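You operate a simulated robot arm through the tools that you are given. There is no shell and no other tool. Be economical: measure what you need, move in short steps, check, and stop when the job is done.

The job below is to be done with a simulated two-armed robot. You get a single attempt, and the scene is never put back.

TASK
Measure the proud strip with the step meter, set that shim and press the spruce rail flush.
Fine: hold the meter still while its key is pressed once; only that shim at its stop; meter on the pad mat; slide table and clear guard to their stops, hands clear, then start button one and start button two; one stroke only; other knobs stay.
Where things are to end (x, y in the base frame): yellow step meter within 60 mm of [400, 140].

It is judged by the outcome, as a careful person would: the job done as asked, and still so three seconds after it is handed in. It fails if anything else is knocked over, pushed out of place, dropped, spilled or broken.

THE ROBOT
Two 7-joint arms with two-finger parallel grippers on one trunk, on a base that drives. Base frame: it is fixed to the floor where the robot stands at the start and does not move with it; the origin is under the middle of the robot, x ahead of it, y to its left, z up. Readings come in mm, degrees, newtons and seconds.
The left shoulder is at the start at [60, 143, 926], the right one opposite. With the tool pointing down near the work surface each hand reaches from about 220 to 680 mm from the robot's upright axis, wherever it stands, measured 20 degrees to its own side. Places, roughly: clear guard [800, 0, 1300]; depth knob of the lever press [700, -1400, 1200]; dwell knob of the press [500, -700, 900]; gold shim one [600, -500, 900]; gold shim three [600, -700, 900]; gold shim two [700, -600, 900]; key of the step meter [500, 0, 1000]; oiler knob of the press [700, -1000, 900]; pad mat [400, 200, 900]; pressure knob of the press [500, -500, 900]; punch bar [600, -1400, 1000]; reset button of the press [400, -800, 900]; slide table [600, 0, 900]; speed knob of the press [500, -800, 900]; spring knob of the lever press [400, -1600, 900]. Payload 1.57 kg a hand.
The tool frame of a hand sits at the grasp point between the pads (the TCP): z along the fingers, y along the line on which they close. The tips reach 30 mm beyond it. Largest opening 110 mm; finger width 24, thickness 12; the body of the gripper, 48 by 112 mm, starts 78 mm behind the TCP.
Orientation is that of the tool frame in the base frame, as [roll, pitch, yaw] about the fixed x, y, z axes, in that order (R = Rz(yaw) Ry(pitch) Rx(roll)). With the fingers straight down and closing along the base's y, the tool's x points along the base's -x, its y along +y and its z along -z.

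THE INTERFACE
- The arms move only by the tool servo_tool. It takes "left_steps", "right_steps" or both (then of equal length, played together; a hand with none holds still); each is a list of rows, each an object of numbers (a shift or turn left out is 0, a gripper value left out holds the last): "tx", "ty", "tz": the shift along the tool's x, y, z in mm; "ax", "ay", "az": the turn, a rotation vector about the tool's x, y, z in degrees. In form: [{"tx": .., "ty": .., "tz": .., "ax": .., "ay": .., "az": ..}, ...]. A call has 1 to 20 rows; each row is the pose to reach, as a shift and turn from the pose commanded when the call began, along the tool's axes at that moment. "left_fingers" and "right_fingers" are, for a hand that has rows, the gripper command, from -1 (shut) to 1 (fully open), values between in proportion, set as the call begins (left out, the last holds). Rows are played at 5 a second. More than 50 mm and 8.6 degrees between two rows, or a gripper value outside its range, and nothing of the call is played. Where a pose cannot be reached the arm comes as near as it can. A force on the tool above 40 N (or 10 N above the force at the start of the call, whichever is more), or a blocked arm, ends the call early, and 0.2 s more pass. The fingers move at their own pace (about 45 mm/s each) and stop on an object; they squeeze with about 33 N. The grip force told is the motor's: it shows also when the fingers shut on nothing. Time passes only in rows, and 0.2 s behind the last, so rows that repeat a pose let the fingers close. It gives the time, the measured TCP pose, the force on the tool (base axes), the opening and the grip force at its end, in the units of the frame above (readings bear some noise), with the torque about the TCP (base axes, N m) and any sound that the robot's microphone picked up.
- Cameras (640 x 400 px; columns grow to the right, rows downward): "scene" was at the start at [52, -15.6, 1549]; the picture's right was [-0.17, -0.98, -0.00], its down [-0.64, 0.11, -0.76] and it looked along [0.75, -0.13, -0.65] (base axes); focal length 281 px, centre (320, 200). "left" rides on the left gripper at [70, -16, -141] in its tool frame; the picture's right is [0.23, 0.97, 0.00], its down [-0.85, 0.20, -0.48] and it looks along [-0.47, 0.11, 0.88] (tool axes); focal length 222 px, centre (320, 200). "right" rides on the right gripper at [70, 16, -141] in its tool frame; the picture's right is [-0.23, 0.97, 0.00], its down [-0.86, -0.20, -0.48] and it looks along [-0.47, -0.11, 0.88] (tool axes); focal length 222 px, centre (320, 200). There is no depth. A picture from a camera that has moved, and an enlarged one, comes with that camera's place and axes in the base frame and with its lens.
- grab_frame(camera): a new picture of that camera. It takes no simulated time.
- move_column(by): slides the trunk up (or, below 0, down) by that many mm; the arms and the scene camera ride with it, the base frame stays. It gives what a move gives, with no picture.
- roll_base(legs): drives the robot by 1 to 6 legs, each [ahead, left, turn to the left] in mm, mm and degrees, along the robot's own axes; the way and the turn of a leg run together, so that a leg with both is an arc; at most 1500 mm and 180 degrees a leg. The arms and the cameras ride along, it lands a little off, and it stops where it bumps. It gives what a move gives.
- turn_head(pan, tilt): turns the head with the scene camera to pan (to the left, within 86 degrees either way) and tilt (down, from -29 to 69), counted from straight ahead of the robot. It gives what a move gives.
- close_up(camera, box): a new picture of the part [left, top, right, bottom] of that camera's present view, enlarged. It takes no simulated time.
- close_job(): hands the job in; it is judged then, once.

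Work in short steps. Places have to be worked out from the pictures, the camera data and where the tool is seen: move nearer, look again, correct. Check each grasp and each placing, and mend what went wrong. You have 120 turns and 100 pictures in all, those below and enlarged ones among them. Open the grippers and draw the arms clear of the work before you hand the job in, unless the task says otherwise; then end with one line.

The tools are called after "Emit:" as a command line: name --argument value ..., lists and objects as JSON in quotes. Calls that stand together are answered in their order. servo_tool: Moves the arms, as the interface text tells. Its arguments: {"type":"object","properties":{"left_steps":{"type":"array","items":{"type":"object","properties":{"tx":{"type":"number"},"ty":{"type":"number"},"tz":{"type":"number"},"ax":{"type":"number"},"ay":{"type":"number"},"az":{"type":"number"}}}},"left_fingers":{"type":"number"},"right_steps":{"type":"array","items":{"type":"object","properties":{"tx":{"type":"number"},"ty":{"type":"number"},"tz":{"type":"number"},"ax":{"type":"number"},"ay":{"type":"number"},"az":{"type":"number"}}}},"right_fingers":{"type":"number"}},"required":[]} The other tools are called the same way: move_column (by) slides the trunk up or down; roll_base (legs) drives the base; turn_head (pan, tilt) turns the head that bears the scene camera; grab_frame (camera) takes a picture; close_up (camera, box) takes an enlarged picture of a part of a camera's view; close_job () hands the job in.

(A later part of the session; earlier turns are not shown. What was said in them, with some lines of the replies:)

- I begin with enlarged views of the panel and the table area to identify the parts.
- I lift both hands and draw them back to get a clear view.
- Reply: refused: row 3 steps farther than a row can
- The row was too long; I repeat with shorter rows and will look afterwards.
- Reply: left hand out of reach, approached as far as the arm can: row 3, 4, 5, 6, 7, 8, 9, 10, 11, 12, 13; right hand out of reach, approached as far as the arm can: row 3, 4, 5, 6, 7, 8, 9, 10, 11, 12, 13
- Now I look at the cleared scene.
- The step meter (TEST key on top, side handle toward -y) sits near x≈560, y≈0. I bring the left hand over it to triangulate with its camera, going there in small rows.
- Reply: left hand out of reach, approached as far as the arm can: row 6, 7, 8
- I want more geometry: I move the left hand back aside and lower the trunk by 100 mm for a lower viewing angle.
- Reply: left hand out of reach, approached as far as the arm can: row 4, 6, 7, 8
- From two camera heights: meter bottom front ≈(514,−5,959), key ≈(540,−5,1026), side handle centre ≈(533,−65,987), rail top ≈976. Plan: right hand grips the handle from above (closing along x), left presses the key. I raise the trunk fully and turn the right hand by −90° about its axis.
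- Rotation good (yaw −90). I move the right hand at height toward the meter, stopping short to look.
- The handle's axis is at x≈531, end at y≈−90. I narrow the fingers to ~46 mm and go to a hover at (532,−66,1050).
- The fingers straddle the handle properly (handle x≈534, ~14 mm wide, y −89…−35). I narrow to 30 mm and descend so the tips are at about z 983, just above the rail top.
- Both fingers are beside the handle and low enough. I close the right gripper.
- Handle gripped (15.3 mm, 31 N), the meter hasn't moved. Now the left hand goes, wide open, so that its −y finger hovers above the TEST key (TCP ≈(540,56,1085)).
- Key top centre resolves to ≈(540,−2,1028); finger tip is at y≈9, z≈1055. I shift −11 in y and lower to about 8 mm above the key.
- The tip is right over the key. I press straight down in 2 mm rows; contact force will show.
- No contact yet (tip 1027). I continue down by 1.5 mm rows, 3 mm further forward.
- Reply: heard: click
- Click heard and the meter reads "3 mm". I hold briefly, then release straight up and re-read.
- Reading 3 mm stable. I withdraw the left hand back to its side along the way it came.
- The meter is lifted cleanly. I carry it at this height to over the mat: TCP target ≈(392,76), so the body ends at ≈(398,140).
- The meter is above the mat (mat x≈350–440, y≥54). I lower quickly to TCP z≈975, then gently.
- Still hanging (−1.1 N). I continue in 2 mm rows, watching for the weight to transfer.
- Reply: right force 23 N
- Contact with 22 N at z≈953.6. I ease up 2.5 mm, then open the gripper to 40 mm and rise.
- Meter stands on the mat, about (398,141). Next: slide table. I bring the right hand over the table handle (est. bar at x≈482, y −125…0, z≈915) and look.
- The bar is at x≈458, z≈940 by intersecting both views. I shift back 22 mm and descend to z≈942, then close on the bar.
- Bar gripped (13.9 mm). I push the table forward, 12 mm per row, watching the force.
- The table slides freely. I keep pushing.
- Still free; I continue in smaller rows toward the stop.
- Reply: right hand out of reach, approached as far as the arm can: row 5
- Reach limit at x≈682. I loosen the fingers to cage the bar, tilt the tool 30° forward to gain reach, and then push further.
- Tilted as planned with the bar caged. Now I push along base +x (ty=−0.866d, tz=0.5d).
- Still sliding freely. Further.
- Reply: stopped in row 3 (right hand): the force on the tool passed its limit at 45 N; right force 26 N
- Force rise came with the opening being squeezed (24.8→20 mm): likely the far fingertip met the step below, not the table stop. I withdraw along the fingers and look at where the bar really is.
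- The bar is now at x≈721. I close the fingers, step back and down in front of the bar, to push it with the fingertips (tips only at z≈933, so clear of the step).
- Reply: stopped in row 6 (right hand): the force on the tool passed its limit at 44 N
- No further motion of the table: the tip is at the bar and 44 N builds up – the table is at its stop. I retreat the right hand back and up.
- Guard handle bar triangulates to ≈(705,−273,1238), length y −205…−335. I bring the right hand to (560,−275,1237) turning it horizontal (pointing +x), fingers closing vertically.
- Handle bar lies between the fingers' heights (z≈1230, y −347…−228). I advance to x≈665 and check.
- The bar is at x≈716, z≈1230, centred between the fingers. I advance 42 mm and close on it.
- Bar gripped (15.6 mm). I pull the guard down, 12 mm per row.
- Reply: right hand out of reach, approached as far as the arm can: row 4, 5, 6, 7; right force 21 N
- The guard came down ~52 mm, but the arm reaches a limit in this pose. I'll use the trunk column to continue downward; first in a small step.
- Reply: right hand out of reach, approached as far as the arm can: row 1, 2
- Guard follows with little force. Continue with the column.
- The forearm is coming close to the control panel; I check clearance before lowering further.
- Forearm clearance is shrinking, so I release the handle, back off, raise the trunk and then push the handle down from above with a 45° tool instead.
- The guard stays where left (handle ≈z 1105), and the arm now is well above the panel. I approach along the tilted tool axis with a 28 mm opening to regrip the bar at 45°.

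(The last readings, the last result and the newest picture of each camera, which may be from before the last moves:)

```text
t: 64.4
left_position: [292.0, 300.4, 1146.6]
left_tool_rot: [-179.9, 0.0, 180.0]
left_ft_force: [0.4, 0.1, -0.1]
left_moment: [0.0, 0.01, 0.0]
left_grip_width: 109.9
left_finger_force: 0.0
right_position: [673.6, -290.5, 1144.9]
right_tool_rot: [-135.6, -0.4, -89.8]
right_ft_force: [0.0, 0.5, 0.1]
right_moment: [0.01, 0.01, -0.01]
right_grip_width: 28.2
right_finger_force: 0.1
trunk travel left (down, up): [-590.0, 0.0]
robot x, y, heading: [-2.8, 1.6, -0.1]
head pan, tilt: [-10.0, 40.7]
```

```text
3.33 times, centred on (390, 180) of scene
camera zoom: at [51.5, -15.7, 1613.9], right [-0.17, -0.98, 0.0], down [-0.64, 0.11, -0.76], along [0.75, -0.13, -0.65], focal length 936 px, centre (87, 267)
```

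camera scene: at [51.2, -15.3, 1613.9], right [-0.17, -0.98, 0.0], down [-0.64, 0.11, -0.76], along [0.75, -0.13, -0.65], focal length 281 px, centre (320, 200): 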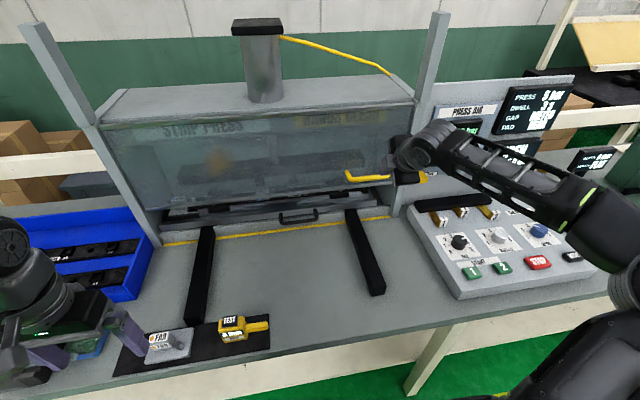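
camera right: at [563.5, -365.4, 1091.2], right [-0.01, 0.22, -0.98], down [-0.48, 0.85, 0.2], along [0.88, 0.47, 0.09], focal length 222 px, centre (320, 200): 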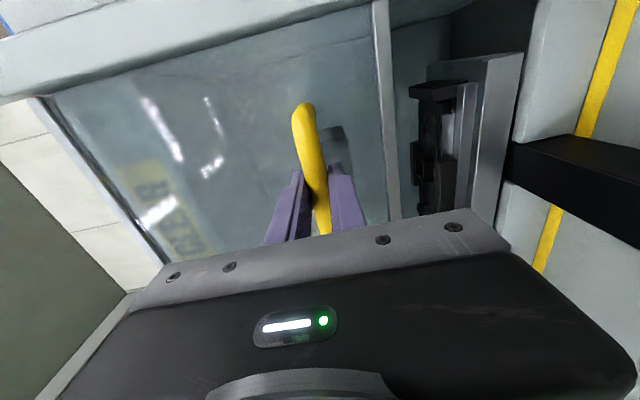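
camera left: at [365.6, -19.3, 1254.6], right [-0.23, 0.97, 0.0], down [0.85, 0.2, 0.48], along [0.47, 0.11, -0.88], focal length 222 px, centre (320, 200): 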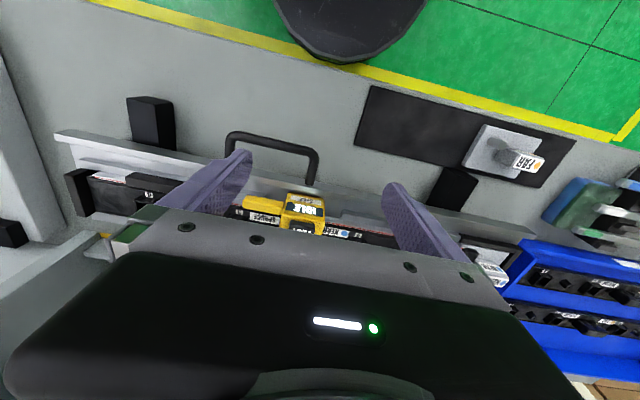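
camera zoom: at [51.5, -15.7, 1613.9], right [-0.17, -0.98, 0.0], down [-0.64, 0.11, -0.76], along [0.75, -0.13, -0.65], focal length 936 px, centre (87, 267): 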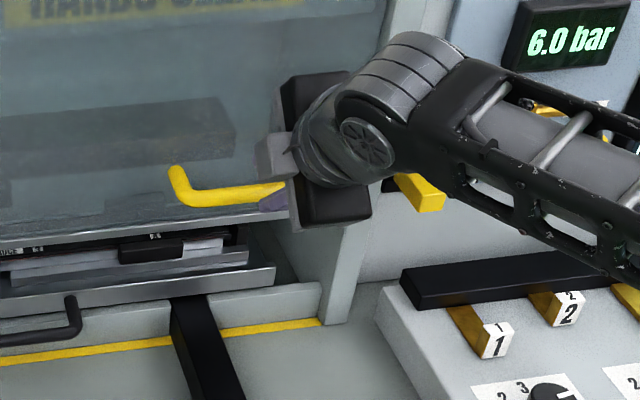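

The bar sits slightly toward the lower finger; I correct by 5 mm, advance 40 mm, and close.

Emit:
servo_tool --right_steps '[{"ty": 5}, {"ty": 5, "tz": 15}, {"ty": 5, "tz": 30}, {"ty": 5, "tz": 40}]'

Emit:
servo_tool --right_steps '[{"tz": 0}, {"tz": 0}, {"tz": 0}]' --right_fingers -1

```text
t: 65.4
left_position: [291.5, 299.7, 1146.1]
left_tool_rot: [-180.0, 0.0, -180.0]
left_ft_force: [0.3, -0.6, 0.0]
left_moment: [0.01, 0.01, -0.03]
left_grip_width: 110.1
left_finger_force: 0.0
right_position: [698.3, -290.4, 1115.4]
right_tool_rot: [-135.5, -0.2, -89.8]
right_ft_force: [-0.4, 0.4, 0.0]
right_moment: [-0.02, -0.03, -0.02]
right_grip_width: 28.2
right_finger_force: 0.0
trunk travel left (down, up): [-590.0, 0.0]
robot x, y, heading: [0.2, -3.3, -0.2]
head pan, tilt: [-10.0, 40.7]
```

```text
t: 66.2
left_position: [291.2, 299.0, 1145.8]
left_tool_rot: [-180.0, 0.0, -179.9]
left_ft_force: [-1.2, 0.3, -0.1]
left_moment: [0.0, 0.01, -0.01]
left_grip_width: 110.1
left_finger_force: 0.0
right_position: [698.1, -291.0, 1115.2]
right_tool_rot: [-135.6, -0.3, -89.9]
right_ft_force: [3.9, -0.8, 3.4]
right_moment: [-0.1, -0.15, -0.02]
right_grip_width: 15.7
right_finger_force: 31.6
trunk travel left (down, up): [-590.0, 0.0]
robot x, y, heading: [-1.1, -0.4, -0.4]
head pan, tilt: [-10.0, 40.7]
```

Gripped (15.7 mm). Now straight down: per mm ty=0.70, tz=0.713.

Emit:
servo_tool --right_steps '[{"ty": 7, "tz": 7.1}, {"ty": 14, "tz": 14.3}, {"ty": 21, "tz": 21.4}, {"ty": 28, "tz": 28.5}, {"ty": 35, "tz": 35.7}, {"ty": 42, "tz": 42.8}, {"ty": 49, "tz": 50}, {"ty": 56, "tz": 57}]'

Emit:
grab_frame --camera "scene"

```text
t: 68.0
left_position: [290.5, 300.2, 1147.4]
left_tool_rot: [-180.0, 0.1, 179.9]
left_ft_force: [-0.3, 0.3, 0.6]
left_moment: [0.0, 0.01, 0.0]
left_grip_width: 110.0
left_finger_force: 0.0
right_position: [698.2, -290.3, 1039.7]
right_tool_rot: [-135.0, -0.4, -89.7]
right_ft_force: [6.5, -1.8, 19.9]
right_moment: [0.5, -0.27, 0.47]
right_grip_width: 15.6
right_finger_force: 30.9
trunk travel left (down, up): [-590.0, 0.0]
robot x, y, heading: [-1.6, -3.9, -0.3]
head pan, tilt: [-10.0, 40.7]
```

```text
36 pictures are left
camera scene: at [49.1, -15.0, 1614.5], right [-0.17, -0.98, 0.0], down [-0.64, 0.11, -0.76], along [0.75, -0.13, -0.65], focal length 281 px, centre (320, 200)
```

scene: 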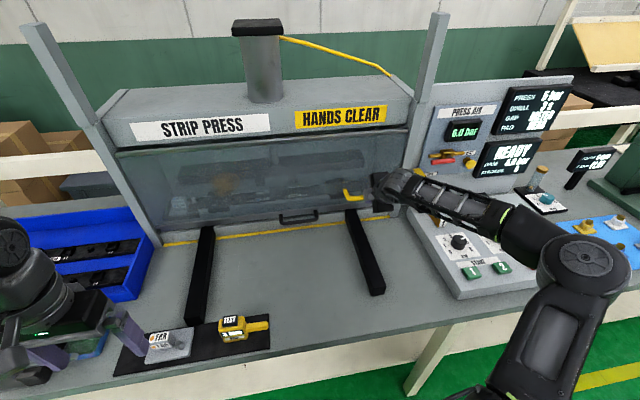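

The display now says READY and 20 N resists: the guard is at its stop. I press 3 mm more to confirm, then release and withdraw along the tool axis.

Emit:
servo_tool --right_steps '[{"ty": 2.1, "tz": 2.1}, {"ty": 2.1, "tz": 2.1}]'

Emit:
servo_tool --right_steps '[{"tz": 0}, {"tz": 0}, {"tz": -15}, {"tz": -40}, {"tz": -80}, {"tz": -120}]' --right_fingers -0.4

Emit:
close_up --camera "scene" --box '[300, 50, 640, 290]'

```text
t: 68.7
left_position: [288.9, 299.5, 1145.2]
left_tool_rot: [-179.9, 0.2, 180.0]
left_ft_force: [-0.6, 0.6, -0.1]
left_moment: [-0.02, 0.01, -0.01]
left_grip_width: 109.6
left_finger_force: 0.1
right_position: [698.6, -290.1, 1039.9]
right_tool_rot: [-134.6, -0.4, -89.7]
right_ft_force: [-10.1, 0.6, 9.4]
right_moment: [-0.03, 0.03, -0.08]
right_grip_width: 15.6
right_finger_force: 32.2
trunk travel left (down, up): [-590.0, 0.0]
robot x, y, heading: [-5.2, -0.4, -0.1]
head pan, tilt: [-10.0, 40.7]
stopped in row 2 (right hand): the force on the tool passed its limit at 41 N (the readings are from after the stop); the commanded pose is now the measured one
```

```text
t: 70.1
left_position: [291.0, 299.6, 1147.2]
left_tool_rot: [180.0, 0.1, 180.0]
left_ft_force: [0.2, -0.3, 0.2]
left_moment: [-0.01, -0.05, 0.01]
left_grip_width: 110.0
left_finger_force: 0.1
right_position: [614.2, -289.1, 1122.1]
right_tool_rot: [-134.9, -0.4, -89.7]
right_ft_force: [0.1, 0.2, 0.6]
right_moment: [0.0, -0.02, -0.02]
right_grip_width: 32.8
right_finger_force: 0.0
trunk travel left (down, up): [-590.0, 0.0]
robot x, y, heading: [1.3, -3.9, 0.1]
head pan, tilt: [-10.0, 40.7]
```

```text
1.67 times, centred on (470, 170) of scene
camera zoom: at [49.5, -15.1, 1614.0], right [-0.17, -0.98, 0.0], down [-0.64, 0.11, -0.76], along [0.75, -0.13, -0.65], focal length 468 px, centre (70, 250)
```

zoom: 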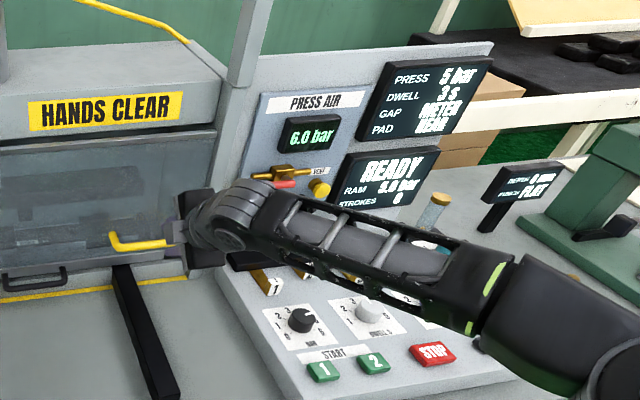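

Guard is closed, READY shown, strokes 0. I withdraw the right hand and return it to pointing down, then drive to the right to see the shims.

Emit:
servo_tool --right_steps '[{"ty": 23.5, "tz": -23.5, "ax": -7.5}, {"ty": 47, "tz": -47, "ax": -15}, {"ty": 70.5, "tz": -70.5, "ax": -22.5}, {"ty": 94, "tz": -94, "ax": -30}, {"ty": 117.5, "tz": -117.5, "ax": -37.5}, {"ty": 141, "tz": -141, "ax": -45}]' --right_fingers -1

Emit:
roll_base --legs '[[0, -400, 0]]'

Emit:
grab_frame --camera "scene"

```text
t: 71.5
left_position: [290.9, 298.8, 1145.7]
left_tool_rot: [-180.0, 0.0, 179.9]
left_ft_force: [0.2, 0.1, -0.2]
left_moment: [-0.02, -0.02, -0.02]
left_grip_width: 110.1
left_finger_force: 0.1
right_position: [413.7, -291.1, 1121.0]
right_tool_rot: [180.0, -0.4, -89.7]
right_ft_force: [0.3, -0.3, -0.6]
right_moment: [0.0, 0.0, -0.01]
right_grip_width: 0.0
right_finger_force: 21.0
trunk travel left (down, up): [-590.0, 0.0]
robot x, y, heading: [-0.1, -1.3, -0.1]
head pan, tilt: [-10.0, 40.7]
```

```text
t: 74.0
left_position: [290.5, -96.2, 1147.5]
left_tool_rot: [-180.0, 0.0, 180.0]
left_ft_force: [-0.2, -0.5, -0.4]
left_moment: [0.07, -0.02, 0.02]
left_grip_width: 110.0
left_finger_force: 0.1
right_position: [413.7, -686.1, 1121.4]
right_tool_rot: [-179.8, -0.3, -89.8]
right_ft_force: [0.0, 0.1, 0.0]
right_moment: [0.04, -0.01, -0.02]
right_grip_width: 0.0
right_finger_force: 21.5
trunk travel left (down, up): [-590.0, 0.0]
robot x, y, heading: [-2.1, -397.4, -0.1]
head pan, tilt: [-10.0, 40.7]
```

```text
34 pictures are left
camera scene: at [49.9, -411.3, 1614.0], right [-0.18, -0.98, 0.0], down [-0.64, 0.12, -0.76], along [0.75, -0.13, -0.65], focal length 281 px, centre (320, 200)
```

scene: 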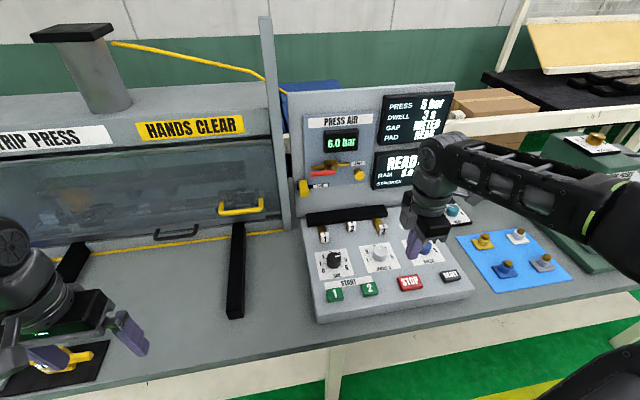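

Emit:
close_up --camera "scene" --box '[290, 190, 480, 320]'

Emit:
grab_frame --camera "right"

```text
3.08 times, centred on (385, 255) of scene
camera zoom: at [49.9, -411.3, 1614.0], right [-0.18, -0.98, 0.0], down [-0.64, 0.12, -0.76], along [0.75, -0.13, -0.65], focal length 864 px, centre (120, 31)
```

zoom: 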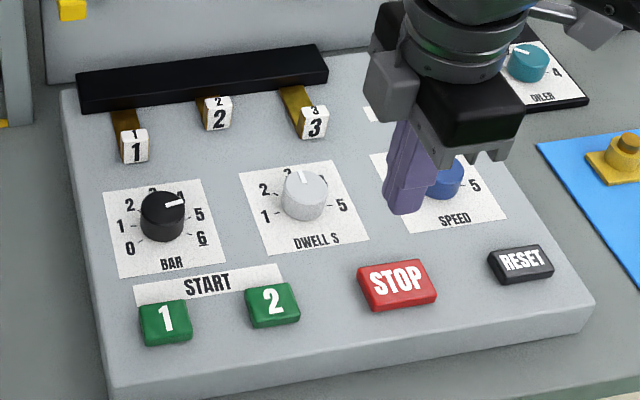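

```text
32 pictures are left
camera right: at [398.8, -756.1, 1263.2], right [-0.97, 0.22, 0.0], down [0.2, 0.86, 0.47], along [0.11, 0.46, -0.88], focal length 222 px, centre (320, 200)
```

right: 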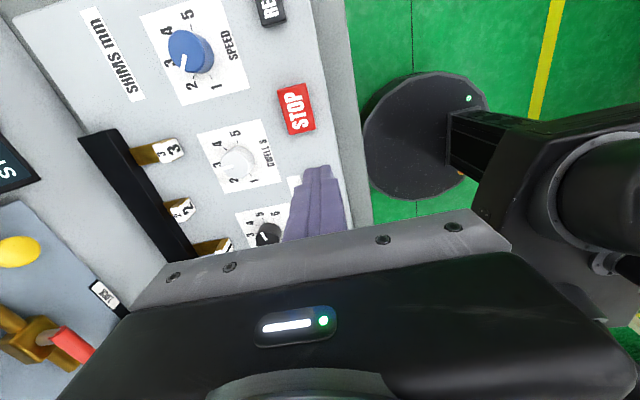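

Shim cubes triangulate to: 1 ≈(622,−525), 2 ≈(650,−620), 3 ≈(621,−718), z≈957. So shim 2 is currently pushed in (~29 mm) and 1 and 3 are out: shim 2 must be withdrawn and shim 3 pushed in. I drive 150 mm further right for reach and turn the hand so it closes along y.

Emit:
roll_base --legs '[[0, -150, 0]]'

Emit:
servo_tool --right_steps '[{"az": 8}, {"az": 16}, {"az": 24}, {"az": 32}, {"az": 40}, {"az": 48}, {"az": 56}, {"az": 64}, {"az": 72}, {"az": 80}, {"az": 88}, {"az": 89.7}]' --right_fingers -0.1

```text
t: 75.3
left_position: [290.4, -246.7, 1147.4]
left_tool_rot: [180.0, 0.0, 179.8]
left_ft_force: [-0.6, 0.4, 0.6]
left_moment: [0.02, 0.0, 0.02]
left_grip_width: 110.0
left_finger_force: 0.1
right_position: [413.6, -838.4, 1121.5]
right_tool_rot: [-179.9, -0.2, -89.9]
right_ft_force: [0.6, -0.6, -0.2]
right_moment: [0.03, -0.01, -0.01]
right_grip_width: 0.0
right_finger_force: 21.1
trunk travel left (down, up): [-590.0, 0.0]
robot x, y, heading: [-3.4, -544.5, -0.1]
head pan, tilt: [-10.0, 40.7]
```

```text
t: 78.0
left_position: [290.8, -247.4, 1145.5]
left_tool_rot: [180.0, 0.0, 179.9]
left_ft_force: [-0.2, -0.8, -0.8]
left_moment: [0.01, 0.0, 0.01]
left_grip_width: 109.9
left_finger_force: 0.0
right_position: [414.1, -836.9, 1122.5]
right_tool_rot: [-179.7, 0.1, -179.6]
right_ft_force: [0.2, 0.4, 0.1]
right_moment: [-0.03, 0.03, 0.0]
right_grip_width: 49.3
right_finger_force: 0.0
trunk travel left (down, up): [-590.0, 0.0]
robot x, y, heading: [-1.3, -544.9, -0.1]
head pan, tilt: [-10.0, 40.7]
```

Move to a hover in front of/above shim 2: (600,−620,1060).

Emit:
servo_tool --right_steps '[{"ty": 40}, {"ty": 80, "tx": -20}, {"ty": 120, "tx": -45}, {"ty": 155, "tx": -75}, {"ty": 185, "tx": -105}, {"ty": 205, "tx": -140, "tz": 20}, {"ty": 217, "tx": -170, "tz": 40}, {"ty": 217, "tx": -190, "tz": 62}]'

Emit:
grab_frame --camera "right"

Emit:
grab_frame --camera "scene"

```text
t: 79.8
left_position: [290.8, -245.9, 1146.3]
left_tool_rot: [180.0, 0.0, 179.9]
left_ft_force: [-0.9, -0.8, 0.7]
left_moment: [0.0, -0.01, -0.01]
left_grip_width: 110.1
left_finger_force: 0.0
right_position: [603.2, -617.5, 1058.1]
right_tool_rot: [-179.7, 0.0, -179.6]
right_ft_force: [-0.3, 1.3, -0.7]
right_moment: [-0.01, -0.04, 0.02]
right_grip_width: 49.3
right_finger_force: 0.0
trunk travel left (down, up): [-590.0, 0.0]
robot x, y, heading: [-1.0, -541.1, -0.1]
head pan, tilt: [-10.0, 40.7]
```

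```text
31 pictures are left
camera right: at [534.6, -601.4, 1199.0], right [0.22, 0.98, -0.01], down [0.86, -0.19, 0.48], along [0.47, -0.11, -0.88], focal length 222 px, centre (320, 200)
```

right: 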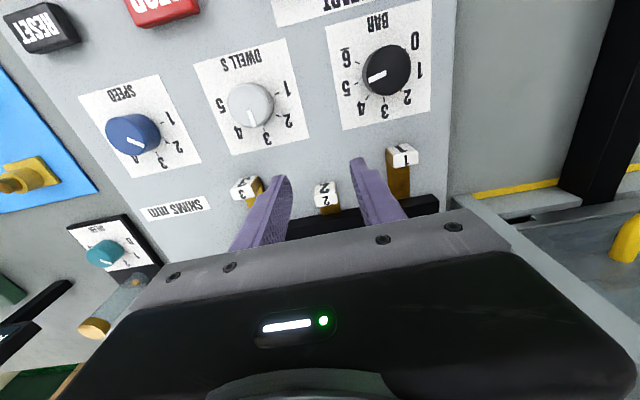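

```text
30 pictures are left
camera scene: at [50.6, -561.0, 1614.0], right [-0.18, -0.98, 0.0], down [-0.64, 0.11, -0.76], along [0.75, -0.13, -0.65], focal length 281 px, centre (320, 200)
```

scene: 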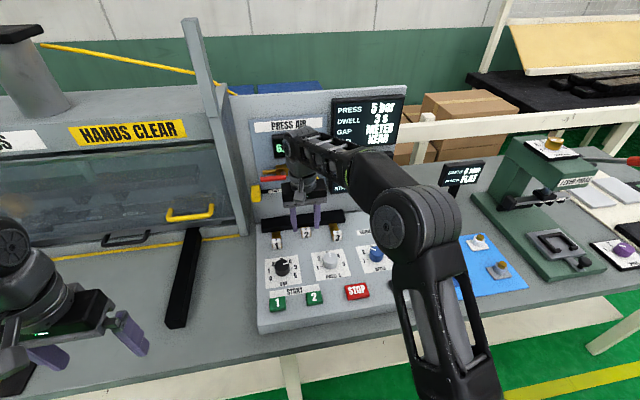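

Shim 2's cube ≈(656,−622), cubes 1 and 3 at x≈625. I move above it and descend to z≈985 with the 49 mm opening.

Emit:
servo_tool --right_steps '[{"tx": -25, "ty": -4}, {"tx": -48, "ty": -4, "tz": 15}, {"tx": -48, "ty": -4, "tz": 45}, {"tx": -48, "ty": -4, "tz": 73}]'

Emit:
close_up --camera "right" --box '[200, 80, 440, 230]'

Emit:
close_up --camera "scene" --box '[240, 170, 400, 290]'

```text
t: 80.8
left_position: [289.8, -244.7, 1146.2]
left_tool_rot: [-180.0, 0.0, 179.8]
left_ft_force: [0.0, 0.3, 0.4]
left_moment: [0.03, 0.0, 0.01]
left_grip_width: 109.8
left_finger_force: 0.1
right_position: [650.4, -621.5, 984.4]
right_tool_rot: [-179.6, 0.2, -179.4]
right_ft_force: [-1.0, -0.3, 0.5]
right_moment: [0.01, -0.02, 0.01]
right_grip_width: 49.3
right_finger_force: 0.0
right hand out of reach, approached as far as the arm can: row 2
trunk travel left (down, up): [-590.0, 0.0]
robot x, y, heading: [-4.7, -544.1, 0.1]
head pan, tilt: [-10.0, 40.7]
```

```text
2.67 times, centred on (320, 155) of right
camera zoom: at [580.7, -605.8, 1125.8], right [0.22, 0.98, -0.01], down [0.86, -0.19, 0.48], along [0.47, -0.11, -0.88], focal length 592 px, centre (320, 320)
```

zoom: 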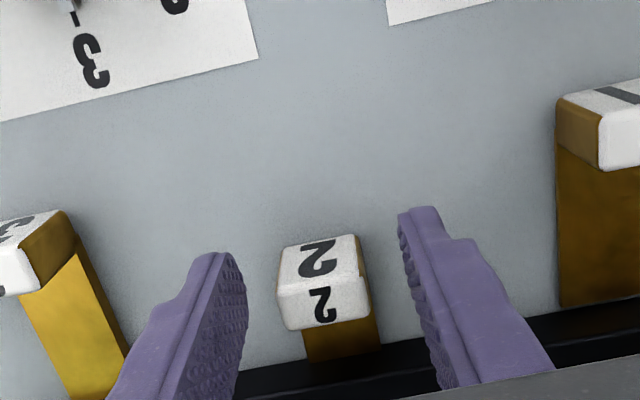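

```text
3.33 times, centred on (320, 230) of scene
camera zoom: at [49.4, -560.5, 1614.0], right [-0.18, -0.98, 0.0], down [-0.64, 0.11, -0.76], along [0.75, -0.13, -0.65], focal length 936 px, centre (320, 100)
```

zoom: 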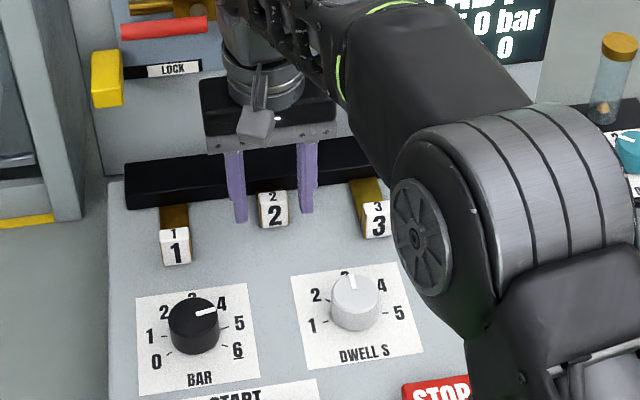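

The cube is between the fingers (x≈652–672, y≈−623). I move 6 mm forward, 8 mm down and close.

Emit:
servo_tool --right_steps '[{"tx": -3, "tz": 4, "ty": -1}, {"tx": -6, "tz": 8, "ty": -1}]'

Emit:
servo_tool --right_steps '[{"tz": 0}, {"tz": 0}, {"tz": 0}, {"tz": 0}]' --right_fingers -1

```text
t: 81.3
left_position: [291.1, -246.5, 1145.8]
left_tool_rot: [180.0, 0.0, 179.9]
left_ft_force: [0.2, 0.1, 0.2]
left_moment: [0.02, 0.0, -0.01]
left_grip_width: 110.2
left_finger_force: 0.1
right_position: [656.3, -622.5, 976.8]
right_tool_rot: [-179.7, 0.1, -179.5]
right_ft_force: [0.6, -0.1, 0.1]
right_moment: [-0.01, 0.01, -0.03]
right_grip_width: 49.5
right_finger_force: 0.0
trunk travel left (down, up): [-590.0, 0.0]
robot x, y, heading: [-5.8, -545.9, -0.0]
head pan, tilt: [-10.0, 40.7]
```

```text
t: 82.3
left_position: [290.6, -246.6, 1146.1]
left_tool_rot: [180.0, 0.0, 179.9]
left_ft_force: [-0.1, 1.0, -0.1]
left_moment: [0.0, 0.01, 0.0]
left_grip_width: 109.9
left_finger_force: 0.0
right_position: [655.9, -622.6, 977.4]
right_tool_rot: [-179.7, 0.1, -179.4]
right_ft_force: [-0.2, 0.0, 0.7]
right_moment: [0.44, 0.0, -0.35]
right_grip_width: 26.5
right_finger_force: 37.7
trunk travel left (down, up): [-590.0, 0.0]
robot x, y, heading: [-3.9, -546.3, -0.2]
head pan, tilt: [-10.0, 40.7]
```

Cube 2 gripped (26.5 mm). I pull it back toward me.

Emit:
servo_tool --right_steps '[{"tx": 6}, {"tx": 12}, {"tx": 18}, {"tx": 24}, {"tx": 29}]'

Emit:
close_up --camera "scene" --box '[240, 170, 400, 290]'

```text
t: 83.5
left_position: [290.2, -245.9, 1145.8]
left_tool_rot: [-180.0, 0.1, 179.9]
left_ft_force: [-0.4, -0.3, -0.6]
left_moment: [0.01, 0.01, -0.01]
left_grip_width: 110.3
left_finger_force: 0.0
right_position: [627.2, -622.8, 977.6]
right_tool_rot: [-179.5, 0.2, -179.5]
right_ft_force: [-2.6, 1.0, -0.7]
right_moment: [0.54, -0.41, -0.42]
right_grip_width: 27.0
right_finger_force: 37.2
trunk travel left (down, up): [-590.0, 0.0]
robot x, y, heading: [0.6, -545.5, -0.1]
head pan, tilt: [-10.0, 40.7]
```

```text
3.33 times, centred on (320, 230) of scene
camera zoom: at [49.2, -560.7, 1614.0], right [-0.18, -0.98, 0.0], down [-0.64, 0.11, -0.76], along [0.75, -0.13, -0.65], focal length 936 px, centre (320, 100)
```

zoom: 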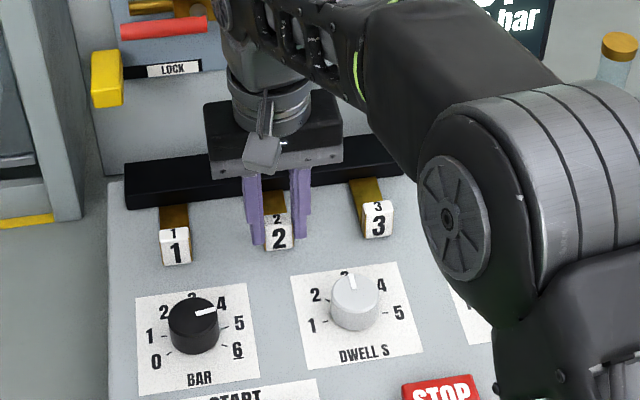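

Shim 2 is now in line with 1 and 3. I release, lift, and move over shim 3 (≈(624,−718)).

Emit:
servo_tool --right_steps '[{"tz": 0}, {"tz": 0}, {"tz": 0}, {"tz": -20}, {"tz": -45}, {"tz": -50, "ty": -30}, {"tz": -50, "ty": -65}, {"tz": -50, "ty": -95}]' --right_fingers -0.1

Emit:
close_up --camera "right" --box '[200, 80, 440, 230]'

```text
t: 85.3
left_position: [290.7, -246.6, 1145.8]
left_tool_rot: [179.9, 0.1, 179.9]
left_ft_force: [0.4, -0.1, -0.7]
left_moment: [0.03, 0.02, -0.01]
left_grip_width: 109.8
left_finger_force: 0.2
right_position: [628.0, -718.3, 1026.7]
right_tool_rot: [-179.6, 0.1, -179.5]
right_ft_force: [-0.5, 0.3, 0.0]
right_moment: [0.02, -0.01, -0.03]
right_grip_width: 49.5
right_finger_force: 0.1
trunk travel left (down, up): [-590.0, 0.0]
robot x, y, heading: [-6.7, -545.8, -0.3]
head pan, tilt: [-10.0, 40.7]
```

```text
2.67 times, centred on (320, 155) of right
camera zoom: at [558.9, -702.5, 1168.5], right [0.22, 0.98, -0.01], down [0.86, -0.19, 0.48], along [0.47, -0.11, -0.88], focal length 592 px, centre (320, 320)
```

zoom: 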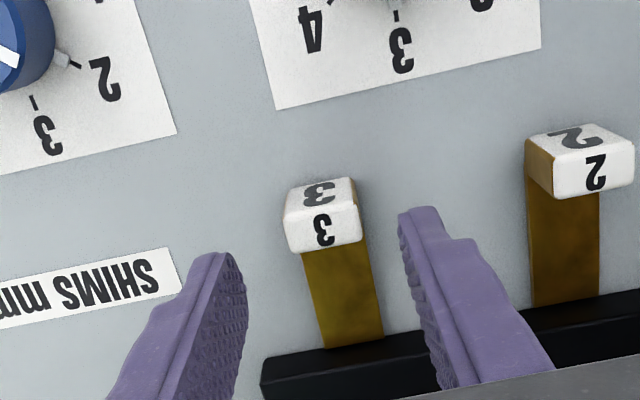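

Cube 3 lies centred at (630,−718). I descend to z 977 and close.

Emit:
servo_tool --right_steps '[{"tz": 20}, {"tz": 38}, {"tz": 49}]'

Emit:
servo_tool --right_steps '[{"tz": 0}, {"tz": 0}, {"tz": 0}, {"tz": 0}]' --right_fingers -1

Emit:
servo_tool --right_steps '[{"tx": -5}, {"tx": -10}, {"tx": -15}, {"tx": -20}, {"tx": -25}, {"tx": -29}, {"tx": -32}, {"tx": -35}]'

Emit:
close_up --camera "scene" --box '[240, 170, 400, 290]'

```text
t: 86.2
left_position: [290.2, -246.6, 1147.2]
left_tool_rot: [179.9, 0.0, 179.9]
left_ft_force: [0.3, 0.0, 0.2]
left_moment: [0.02, 0.0, 0.02]
left_grip_width: 109.8
left_finger_force: 0.0
right_position: [628.4, -718.7, 978.2]
right_tool_rot: [-179.6, 0.2, -179.4]
right_ft_force: [0.2, 0.1, 0.1]
right_moment: [0.01, 0.02, -0.03]
right_grip_width: 49.4
right_finger_force: 0.0
trunk travel left (down, up): [-590.0, 0.0]
robot x, y, heading: [-0.4, -544.5, -0.3]
head pan, tilt: [-10.0, 40.7]
```

```text
t: 87.2
left_position: [290.6, -246.3, 1146.7]
left_tool_rot: [-179.9, 0.0, 179.9]
left_ft_force: [0.5, 0.0, -0.5]
left_moment: [-0.02, -0.02, 0.0]
left_grip_width: 109.9
left_finger_force: 0.1
right_position: [628.3, -717.3, 978.1]
right_tool_rot: [-179.6, 0.1, -179.5]
right_ft_force: [0.0, -1.4, -0.8]
right_moment: [0.41, -0.04, -0.38]
right_grip_width: 26.9
right_finger_force: 37.7
trunk travel left (down, up): [-590.0, 0.0]
robot x, y, heading: [-2.8, -546.4, -0.3]
head pan, tilt: [-10.0, 40.7]
```

```text
t: 89.0
left_position: [289.2, -245.7, 1147.4]
left_tool_rot: [179.9, 0.1, 179.9]
left_ft_force: [-0.4, -0.5, -0.7]
left_moment: [0.01, 0.02, 0.01]
left_grip_width: 110.0
left_finger_force: 0.1
right_position: [660.2, -718.3, 979.2]
right_tool_rot: [-179.6, -0.3, -179.4]
right_ft_force: [-22.0, 1.0, -8.3]
right_moment: [0.47, 0.3, -0.45]
right_grip_width: 27.0
right_finger_force: 37.4
trunk travel left (down, up): [-590.0, 0.0]
robot x, y, heading: [-2.1, -546.2, -0.1]
head pan, tilt: [-10.0, 40.7]
```

```text
3.33 times, centred on (320, 230) of scene
camera zoom: at [47.2, -561.0, 1614.0], right [-0.18, -0.98, 0.0], down [-0.64, 0.11, -0.76], along [0.75, -0.13, -0.65], focal length 936 px, centre (320, 100)
```

zoom: 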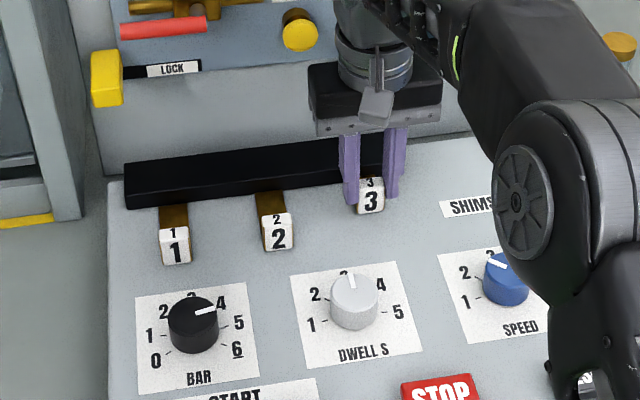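

Shim 3 moved 32 mm and meets 22 N: at its stop. I open, lift straight up, and look.

Emit:
servo_tool --right_steps '[{"tz": 0}, {"tz": 0}, {"tz": 0}, {"tz": -20}, {"tz": -45}, {"tz": -60, "tx": 30}, {"tz": -60, "tx": 75}, {"tz": -60, "tx": 120}, {"tz": -60, "tx": 165}, {"tz": -60, "tx": 200}]' --right_fingers -0.1

Emit:
close_up --camera "scene" --box '[240, 190, 400, 310]'

```text
t: 91.2
left_position: [290.2, -246.0, 1147.7]
left_tool_rot: [180.0, 0.0, 179.8]
left_ft_force: [-0.8, 0.4, -0.1]
left_moment: [0.0, 0.0, -0.04]
left_grip_width: 109.8
left_finger_force: 0.0
right_position: [461.3, -718.6, 1038.6]
right_tool_rot: [-179.6, 0.2, -179.5]
right_ft_force: [0.2, -1.1, -0.6]
right_moment: [-0.02, 0.02, 0.01]
right_grip_width: 49.2
right_finger_force: 0.2
trunk travel left (down, up): [-590.0, 0.0]
robot x, y, heading: [-2.6, -540.6, -0.1]
head pan, tilt: [-10.0, 40.7]
```

```text
3.33 times, centred on (320, 250) of scene
camera zoom: at [48.7, -561.0, 1614.0], right [-0.18, -0.98, 0.0], down [-0.64, 0.11, -0.76], along [0.75, -0.13, -0.65], focal length 936 px, centre (320, 33)
```

zoom: 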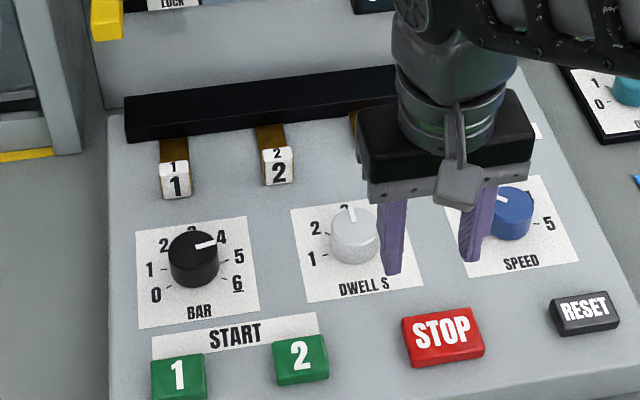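

Buttons triangulate to 1≈(435,−519,947), 2≈(436,−613,946); STOP is near y −727, so the right hand is used closed with yaw −90, and the left hand uses its −y finger wide open. I move both to a hover.

Emit:
servo_tool --right_steps '[{"tx": 2, "ty": 9, "az": -7.5}, {"tx": 4, "ty": 18, "az": -15}, {"tx": 6, "ty": 26, "az": -22.5}, {"tx": 8, "ty": 35, "az": -30}, {"tx": 10, "ty": 44, "az": -37.5}, {"tx": 12, "ty": 53, "az": -45}, {"tx": 14, "ty": 61, "az": -52.5}, {"tx": 16, "ty": 70, "az": -60}, {"tx": 18, "ty": 79, "az": -67.5}, {"tx": 20, "ty": 88, "az": -75}, {"tx": 23, "ty": 96, "az": -82.5}, {"tx": 25, "ty": 105, "az": -90}]' --right_fingers -1 --left_steps '[{"tx": -12, "ty": -18, "tz": 9}, {"tx": -24, "ty": -36, "tz": 18}, {"tx": -36, "ty": -53, "tz": 27}, {"tx": -48, "ty": -71, "tz": 36}, {"tx": -60, "ty": -88, "tz": 45}, {"tx": -72, "ty": -106, "tz": 54}, {"tx": -84, "ty": -124, "tz": 63}, {"tx": -96, "ty": -141, "tz": 72}, {"tx": -108, "ty": -159, "tz": 81}, {"tx": -120, "ty": -177, "tz": 90}, {"tx": -133, "ty": -194, "tz": 99}, {"tx": -145, "ty": -212, "tz": 107}]' --left_fingers 1

Emit:
grab_frame --camera "scene"

Emit:
close_up --camera "left" --box '[120, 60, 400, 235]'

Emit:
close_up --camera "right" --box '[180, 60, 460, 235]'

```text
t: 93.8
left_position: [435.1, -458.8, 1038.3]
left_tool_rot: [-180.0, 0.0, 179.9]
left_ft_force: [-0.1, -0.5, -0.6]
left_moment: [0.03, 0.02, 0.0]
left_grip_width: 110.1
left_finger_force: 0.0
right_position: [437.0, -614.6, 1037.6]
right_tool_rot: [-179.9, -0.3, -89.3]
right_ft_force: [-0.1, -0.6, -1.4]
right_moment: [-0.02, -0.04, 0.0]
right_grip_width: 0.0
right_finger_force: 22.1
trunk travel left (down, up): [-590.0, 0.0]
robot x, y, heading: [-0.9, -543.0, -0.3]
head pan, tilt: [-10.0, 40.7]
```

```text
23 pictures are left
camera scene: at [50.3, -561.2, 1613.9], right [-0.18, -0.98, 0.0], down [-0.64, 0.11, -0.76], along [0.75, -0.13, -0.65], focal length 281 px, centre (320, 200)
```

scene: 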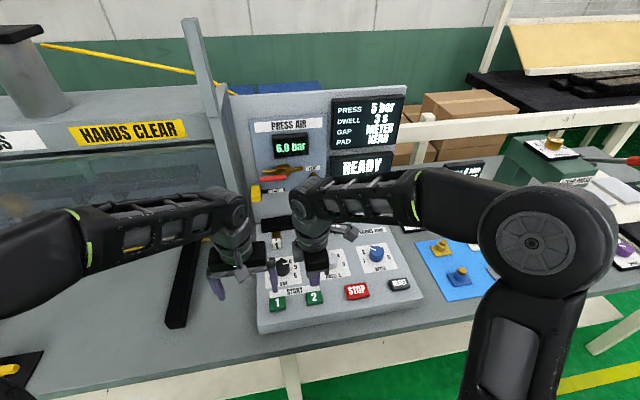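

```text
2.29 times, centred on (260, 148) of left
camera zoom: at [367.2, -475.3, 1179.8], right [-0.23, 0.97, 0.0], down [0.86, 0.2, 0.48], along [0.47, 0.11, -0.88], focal length 508 px, centre (457, 320)
```

zoom: 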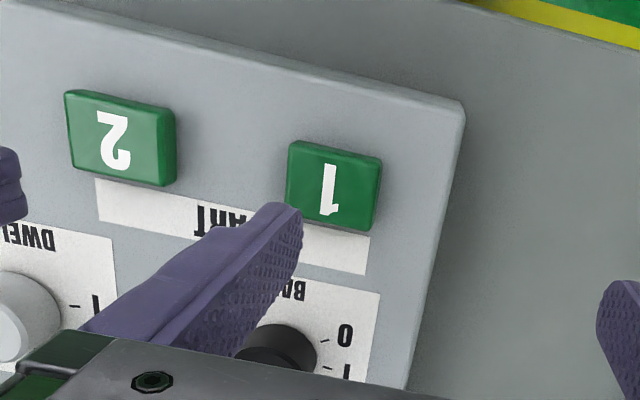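

```text
2.29 times, centred on (320, 148) of right
camera zoom: at [423.1, -684.4, 1179.5], right [-0.98, 0.22, 0.0], down [0.19, 0.86, 0.47], along [0.1, 0.46, -0.88], focal length 508 px, centre (320, 320)
```

zoom: 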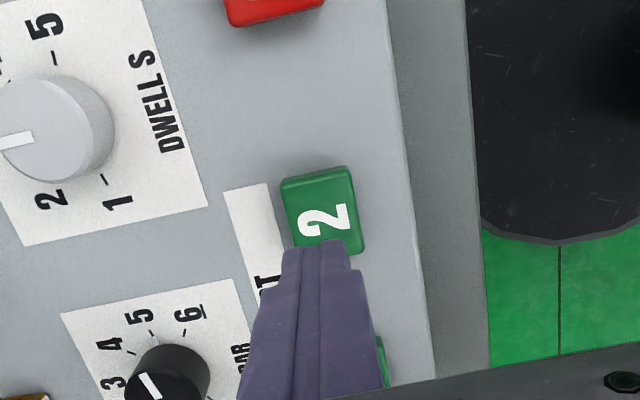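

Both fingertips line up with buttons 1 and 2 (button tops z≈930–947). I lower both to tips at z≈958, with +3 mm in x.

Emit:
servo_tool --right_steps '[{"tz": 20, "ty": -2}, {"tz": 40, "ty": -2}, {"tz": 50, "ty": -2}]' --left_steps '[{"tz": 20, "tx": -3}, {"tz": 40, "tx": -3}, {"tz": 50, "tx": -3}]'

Emit:
close_up --camera "scene" --box '[190, 210, 410, 350]'

```text
t: 94.5
left_position: [438.1, -458.9, 988.5]
left_tool_rot: [180.0, 0.0, 179.9]
left_ft_force: [0.0, 0.4, 0.2]
left_moment: [-0.01, 0.03, 0.03]
left_grip_width: 110.0
left_finger_force: 0.1
right_position: [440.1, -615.7, 988.6]
right_tool_rot: [-179.9, -0.4, -89.5]
right_ft_force: [0.1, 0.3, -0.3]
right_moment: [0.03, 0.01, 0.01]
right_grip_width: 0.0
right_finger_force: 20.7
trunk travel left (down, up): [-590.0, 0.0]
robot x, y, heading: [-3.1, -542.4, -0.4]
head pan, tilt: [-10.0, 40.7]
```

```text
2.86 times, centred on (300, 280) of scene
camera zoom: at [50.2, -560.9, 1614.0], right [-0.18, -0.98, 0.0], down [-0.64, 0.11, -0.76], along [0.75, -0.13, -0.65], focal length 803 px, centre (377, -29)
```

zoom: 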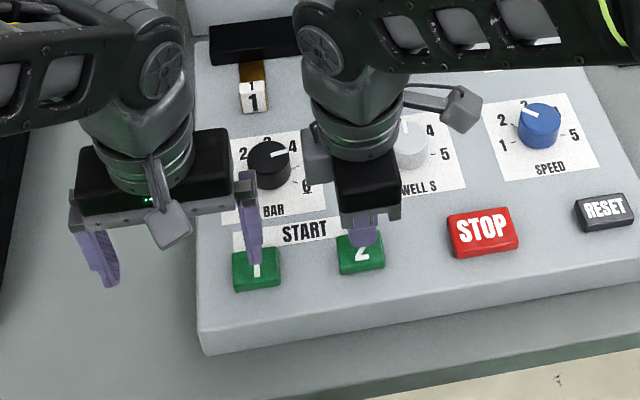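

Both tips are right over their buttons. I press 1 first, with the right hand following 0.4 s later on 2.

Emit:
servo_tool --left_steps '[{"tz": 4}, {"tz": 8}, {"tz": 11}, {"tz": 14}, {"tz": 16}, {"tz": 18}, {"tz": 20}, {"tz": 22}]' --right_steps '[{"tz": 0}, {"tz": 2}, {"tz": 5}, {"tz": 8}, {"tz": 11}, {"tz": 14}, {"tz": 16}, {"tz": 18}]'

```text
t: 96.3
left_position: [438.4, -458.1, 969.1]
left_tool_rot: [-180.0, 0.1, 179.9]
left_ft_force: [-1.5, 0.5, 11.6]
left_moment: [-0.69, 0.07, -0.06]
left_grip_width: 109.5
left_finger_force: 0.1
right_position: [439.2, -614.7, 970.5]
right_tool_rot: [-179.9, -0.3, -89.6]
right_ft_force: [0.3, 0.6, 2.2]
right_moment: [0.02, 0.02, 0.01]
right_grip_width: 0.0
right_finger_force: 21.5
trunk travel left (down, up): [-590.0, 0.0]
robot x, y, heading: [-0.0, -544.4, -0.2]
head pan, tilt: [-10.0, 40.7]
heard: click, click
```

Two clicks were heard (both buttons). I look at the display.

Emit:
close_up --camera "scene" --box '[180, 80, 420, 310]'

```text
1.74 times, centred on (300, 195) of scene
camera zoom: at [48.5, -560.8, 1614.3], right [-0.18, -0.98, 0.0], down [-0.64, 0.11, -0.76], along [0.75, -0.13, -0.65], focal length 489 px, centre (355, 209)
```

zoom: 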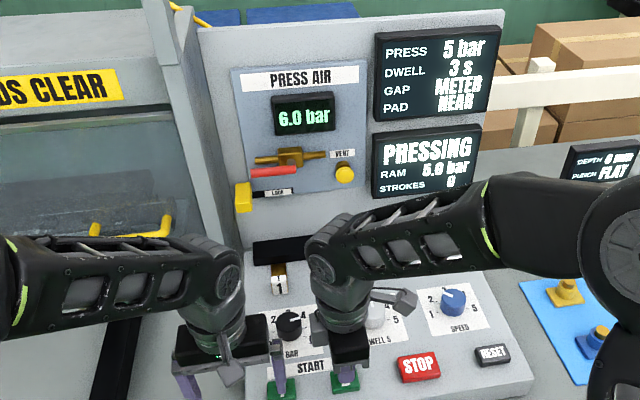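

PRESSING. I hold both still while the stroke and the 3 s dwell run.

Emit:
servo_tool --left_steps '[{"tz": 0}, {"tz": 0}, {"tz": 0}, {"tz": 0}, {"tz": 0}, {"tz": 0}, {"tz": 0}, {"tz": 0}, {"tz": 0}, {"tz": 0}, {"tz": 0}, {"tz": 0}, {"tz": 0}, {"tz": 0}, {"tz": 0}]' --right_steps '[{"tz": 0}, {"tz": 0}, {"tz": 0}, {"tz": 0}, {"tz": 0}, {"tz": 0}, {"tz": 0}, {"tz": 0}, {"tz": 0}, {"tz": 0}, {"tz": 0}, {"tz": 0}, {"tz": 0}, {"tz": 0}, {"tz": 0}]'

Emit:
close_up --camera "scene" --box '[180, 80, 420, 310]'

```text
t: 99.5
left_position: [437.5, -458.0, 966.8]
left_tool_rot: [180.0, 0.1, 179.8]
left_ft_force: [3.3, 0.4, 16.2]
left_moment: [-0.95, -0.11, 0.24]
left_grip_width: 109.7
left_finger_force: 0.1
right_position: [439.2, -614.5, 971.1]
right_tool_rot: [-179.8, -0.3, -89.6]
right_ft_force: [-1.1, -0.2, 2.8]
right_moment: [0.04, 0.0, 0.01]
right_grip_width: 0.0
right_finger_force: 21.0
trunk travel left (down, up): [-590.0, 0.0]
robot x, y, heading: [-3.5, -548.6, -0.2]
head pan, tilt: [-10.0, 40.7]
```

```text
1.74 times, centred on (300, 195) of scene
camera zoom: at [48.7, -560.8, 1614.0], right [-0.18, -0.98, 0.0], down [-0.64, 0.11, -0.76], along [0.75, -0.13, -0.65], focal length 489 px, centre (355, 209)
```

zoom: 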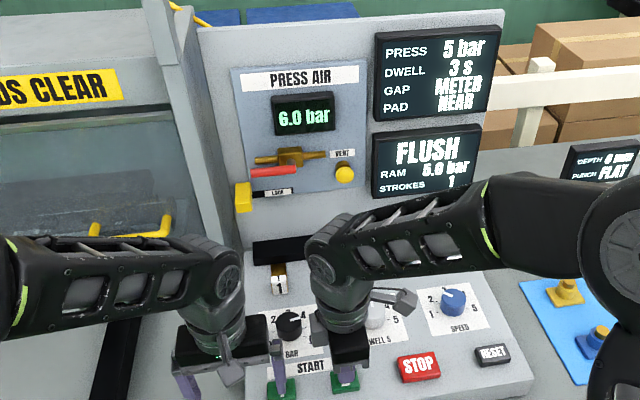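

FLUSH, strokes 1. I release both buttons straight up and draw the hands back clear, opening the right gripper.

Emit:
servo_tool --left_steps '[{"tz": -15}, {"tz": -40}, {"tz": -75}, {"tz": -110}, {"tz": -110, "tx": 40, "ty": 15}, {"tz": -110, "tx": 80, "ty": 35}, {"tz": -110, "tx": 110, "ty": 55}]' --right_steps '[{"tz": -15}, {"tz": -40}, {"tz": -75}, {"tz": -110}, {"tz": -110, "ty": 40}, {"tz": -110, "ty": 80}, {"tz": -110, "ty": 110}]'

Emit:
servo_tool --right_steps '[{"tz": 0}, {"tz": 0}, {"tz": 0}, {"tz": 0}, {"tz": 0}, {"tz": 0}, {"tz": 0}, {"tz": 0}]' --right_fingers 1

Emit:
turn_head --pan 20 --tilt 40

Emit:
grab_frame --camera "scene"

```text
t: 101.2
left_position: [326.5, -403.0, 1078.9]
left_tool_rot: [179.9, 0.1, 179.8]
left_ft_force: [-0.5, -0.7, -0.3]
left_moment: [-0.03, 0.0, 0.0]
left_grip_width: 109.9
left_finger_force: 0.0
right_position: [327.0, -616.3, 1082.2]
right_tool_rot: [-179.9, -0.4, -89.5]
right_ft_force: [-0.2, 0.6, 0.6]
right_moment: [0.02, 0.0, -0.01]
right_grip_width: 0.0
right_finger_force: 21.4
trunk travel left (down, up): [-590.0, 0.0]
robot x, y, heading: [-5.2, -544.5, -0.2]
head pan, tilt: [-10.0, 40.7]
```

```text
t: 103.0
left_position: [328.8, -403.5, 1078.7]
left_tool_rot: [179.9, 0.0, 179.9]
left_ft_force: [0.1, 0.2, 0.3]
left_moment: [0.02, -0.04, 0.04]
left_grip_width: 109.9
left_finger_force: 0.0
right_position: [329.4, -615.3, 1081.4]
right_tool_rot: [-179.8, -0.4, -89.5]
right_ft_force: [-0.2, 0.0, -0.4]
right_moment: [-0.01, -0.03, -0.02]
right_grip_width: 109.8
right_finger_force: 0.1
trunk travel left (down, up): [-590.0, 0.0]
robot x, y, heading: [-3.1, -543.2, -0.4]
head pan, tilt: [-10.0, 40.7]
```

```text
t: 103.9
left_position: [327.7, -402.3, 1077.8]
left_tool_rot: [-179.9, 0.0, 179.9]
left_ft_force: [0.0, -0.5, -0.6]
left_moment: [0.02, 0.0, -0.01]
left_grip_width: 110.1
left_finger_force: 0.1
right_position: [329.7, -615.5, 1080.8]
right_tool_rot: [-179.9, -0.4, -89.5]
right_ft_force: [0.7, 0.5, -0.3]
right_moment: [0.0, -0.01, -0.03]
right_grip_width: 110.1
right_finger_force: 0.1
trunk travel left (down, up): [-590.0, 0.0]
robot x, y, heading: [-4.1, -544.8, -0.0]
head pan, tilt: [20.0, 40.0]
```

```text
17 pictures are left
camera scene: at [46.4, -517.2, 1615.0], right [0.34, -0.94, 0.0], down [-0.6, -0.22, -0.77], along [0.72, 0.26, -0.64], focal length 281 px, centre (320, 200)
```

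scene: 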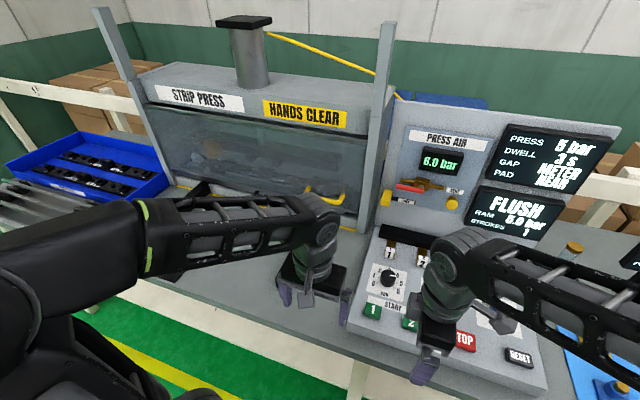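

Emit:
close_job

```text
The job is handed in.
```

The job is done. The meter read 3 mm on a single key press. Shim 2 had been pushed in, so I drew it back out and set only shim 3 at its stop. One stroke ran, and the press shows FLUSH with 1 stroke. The table and guard are at their stops, the meter is on the pad mat at about (398, 141), and both hands are open and clear; my last direct look at the meter was before the stroke, because an arm hid it in the final picture.
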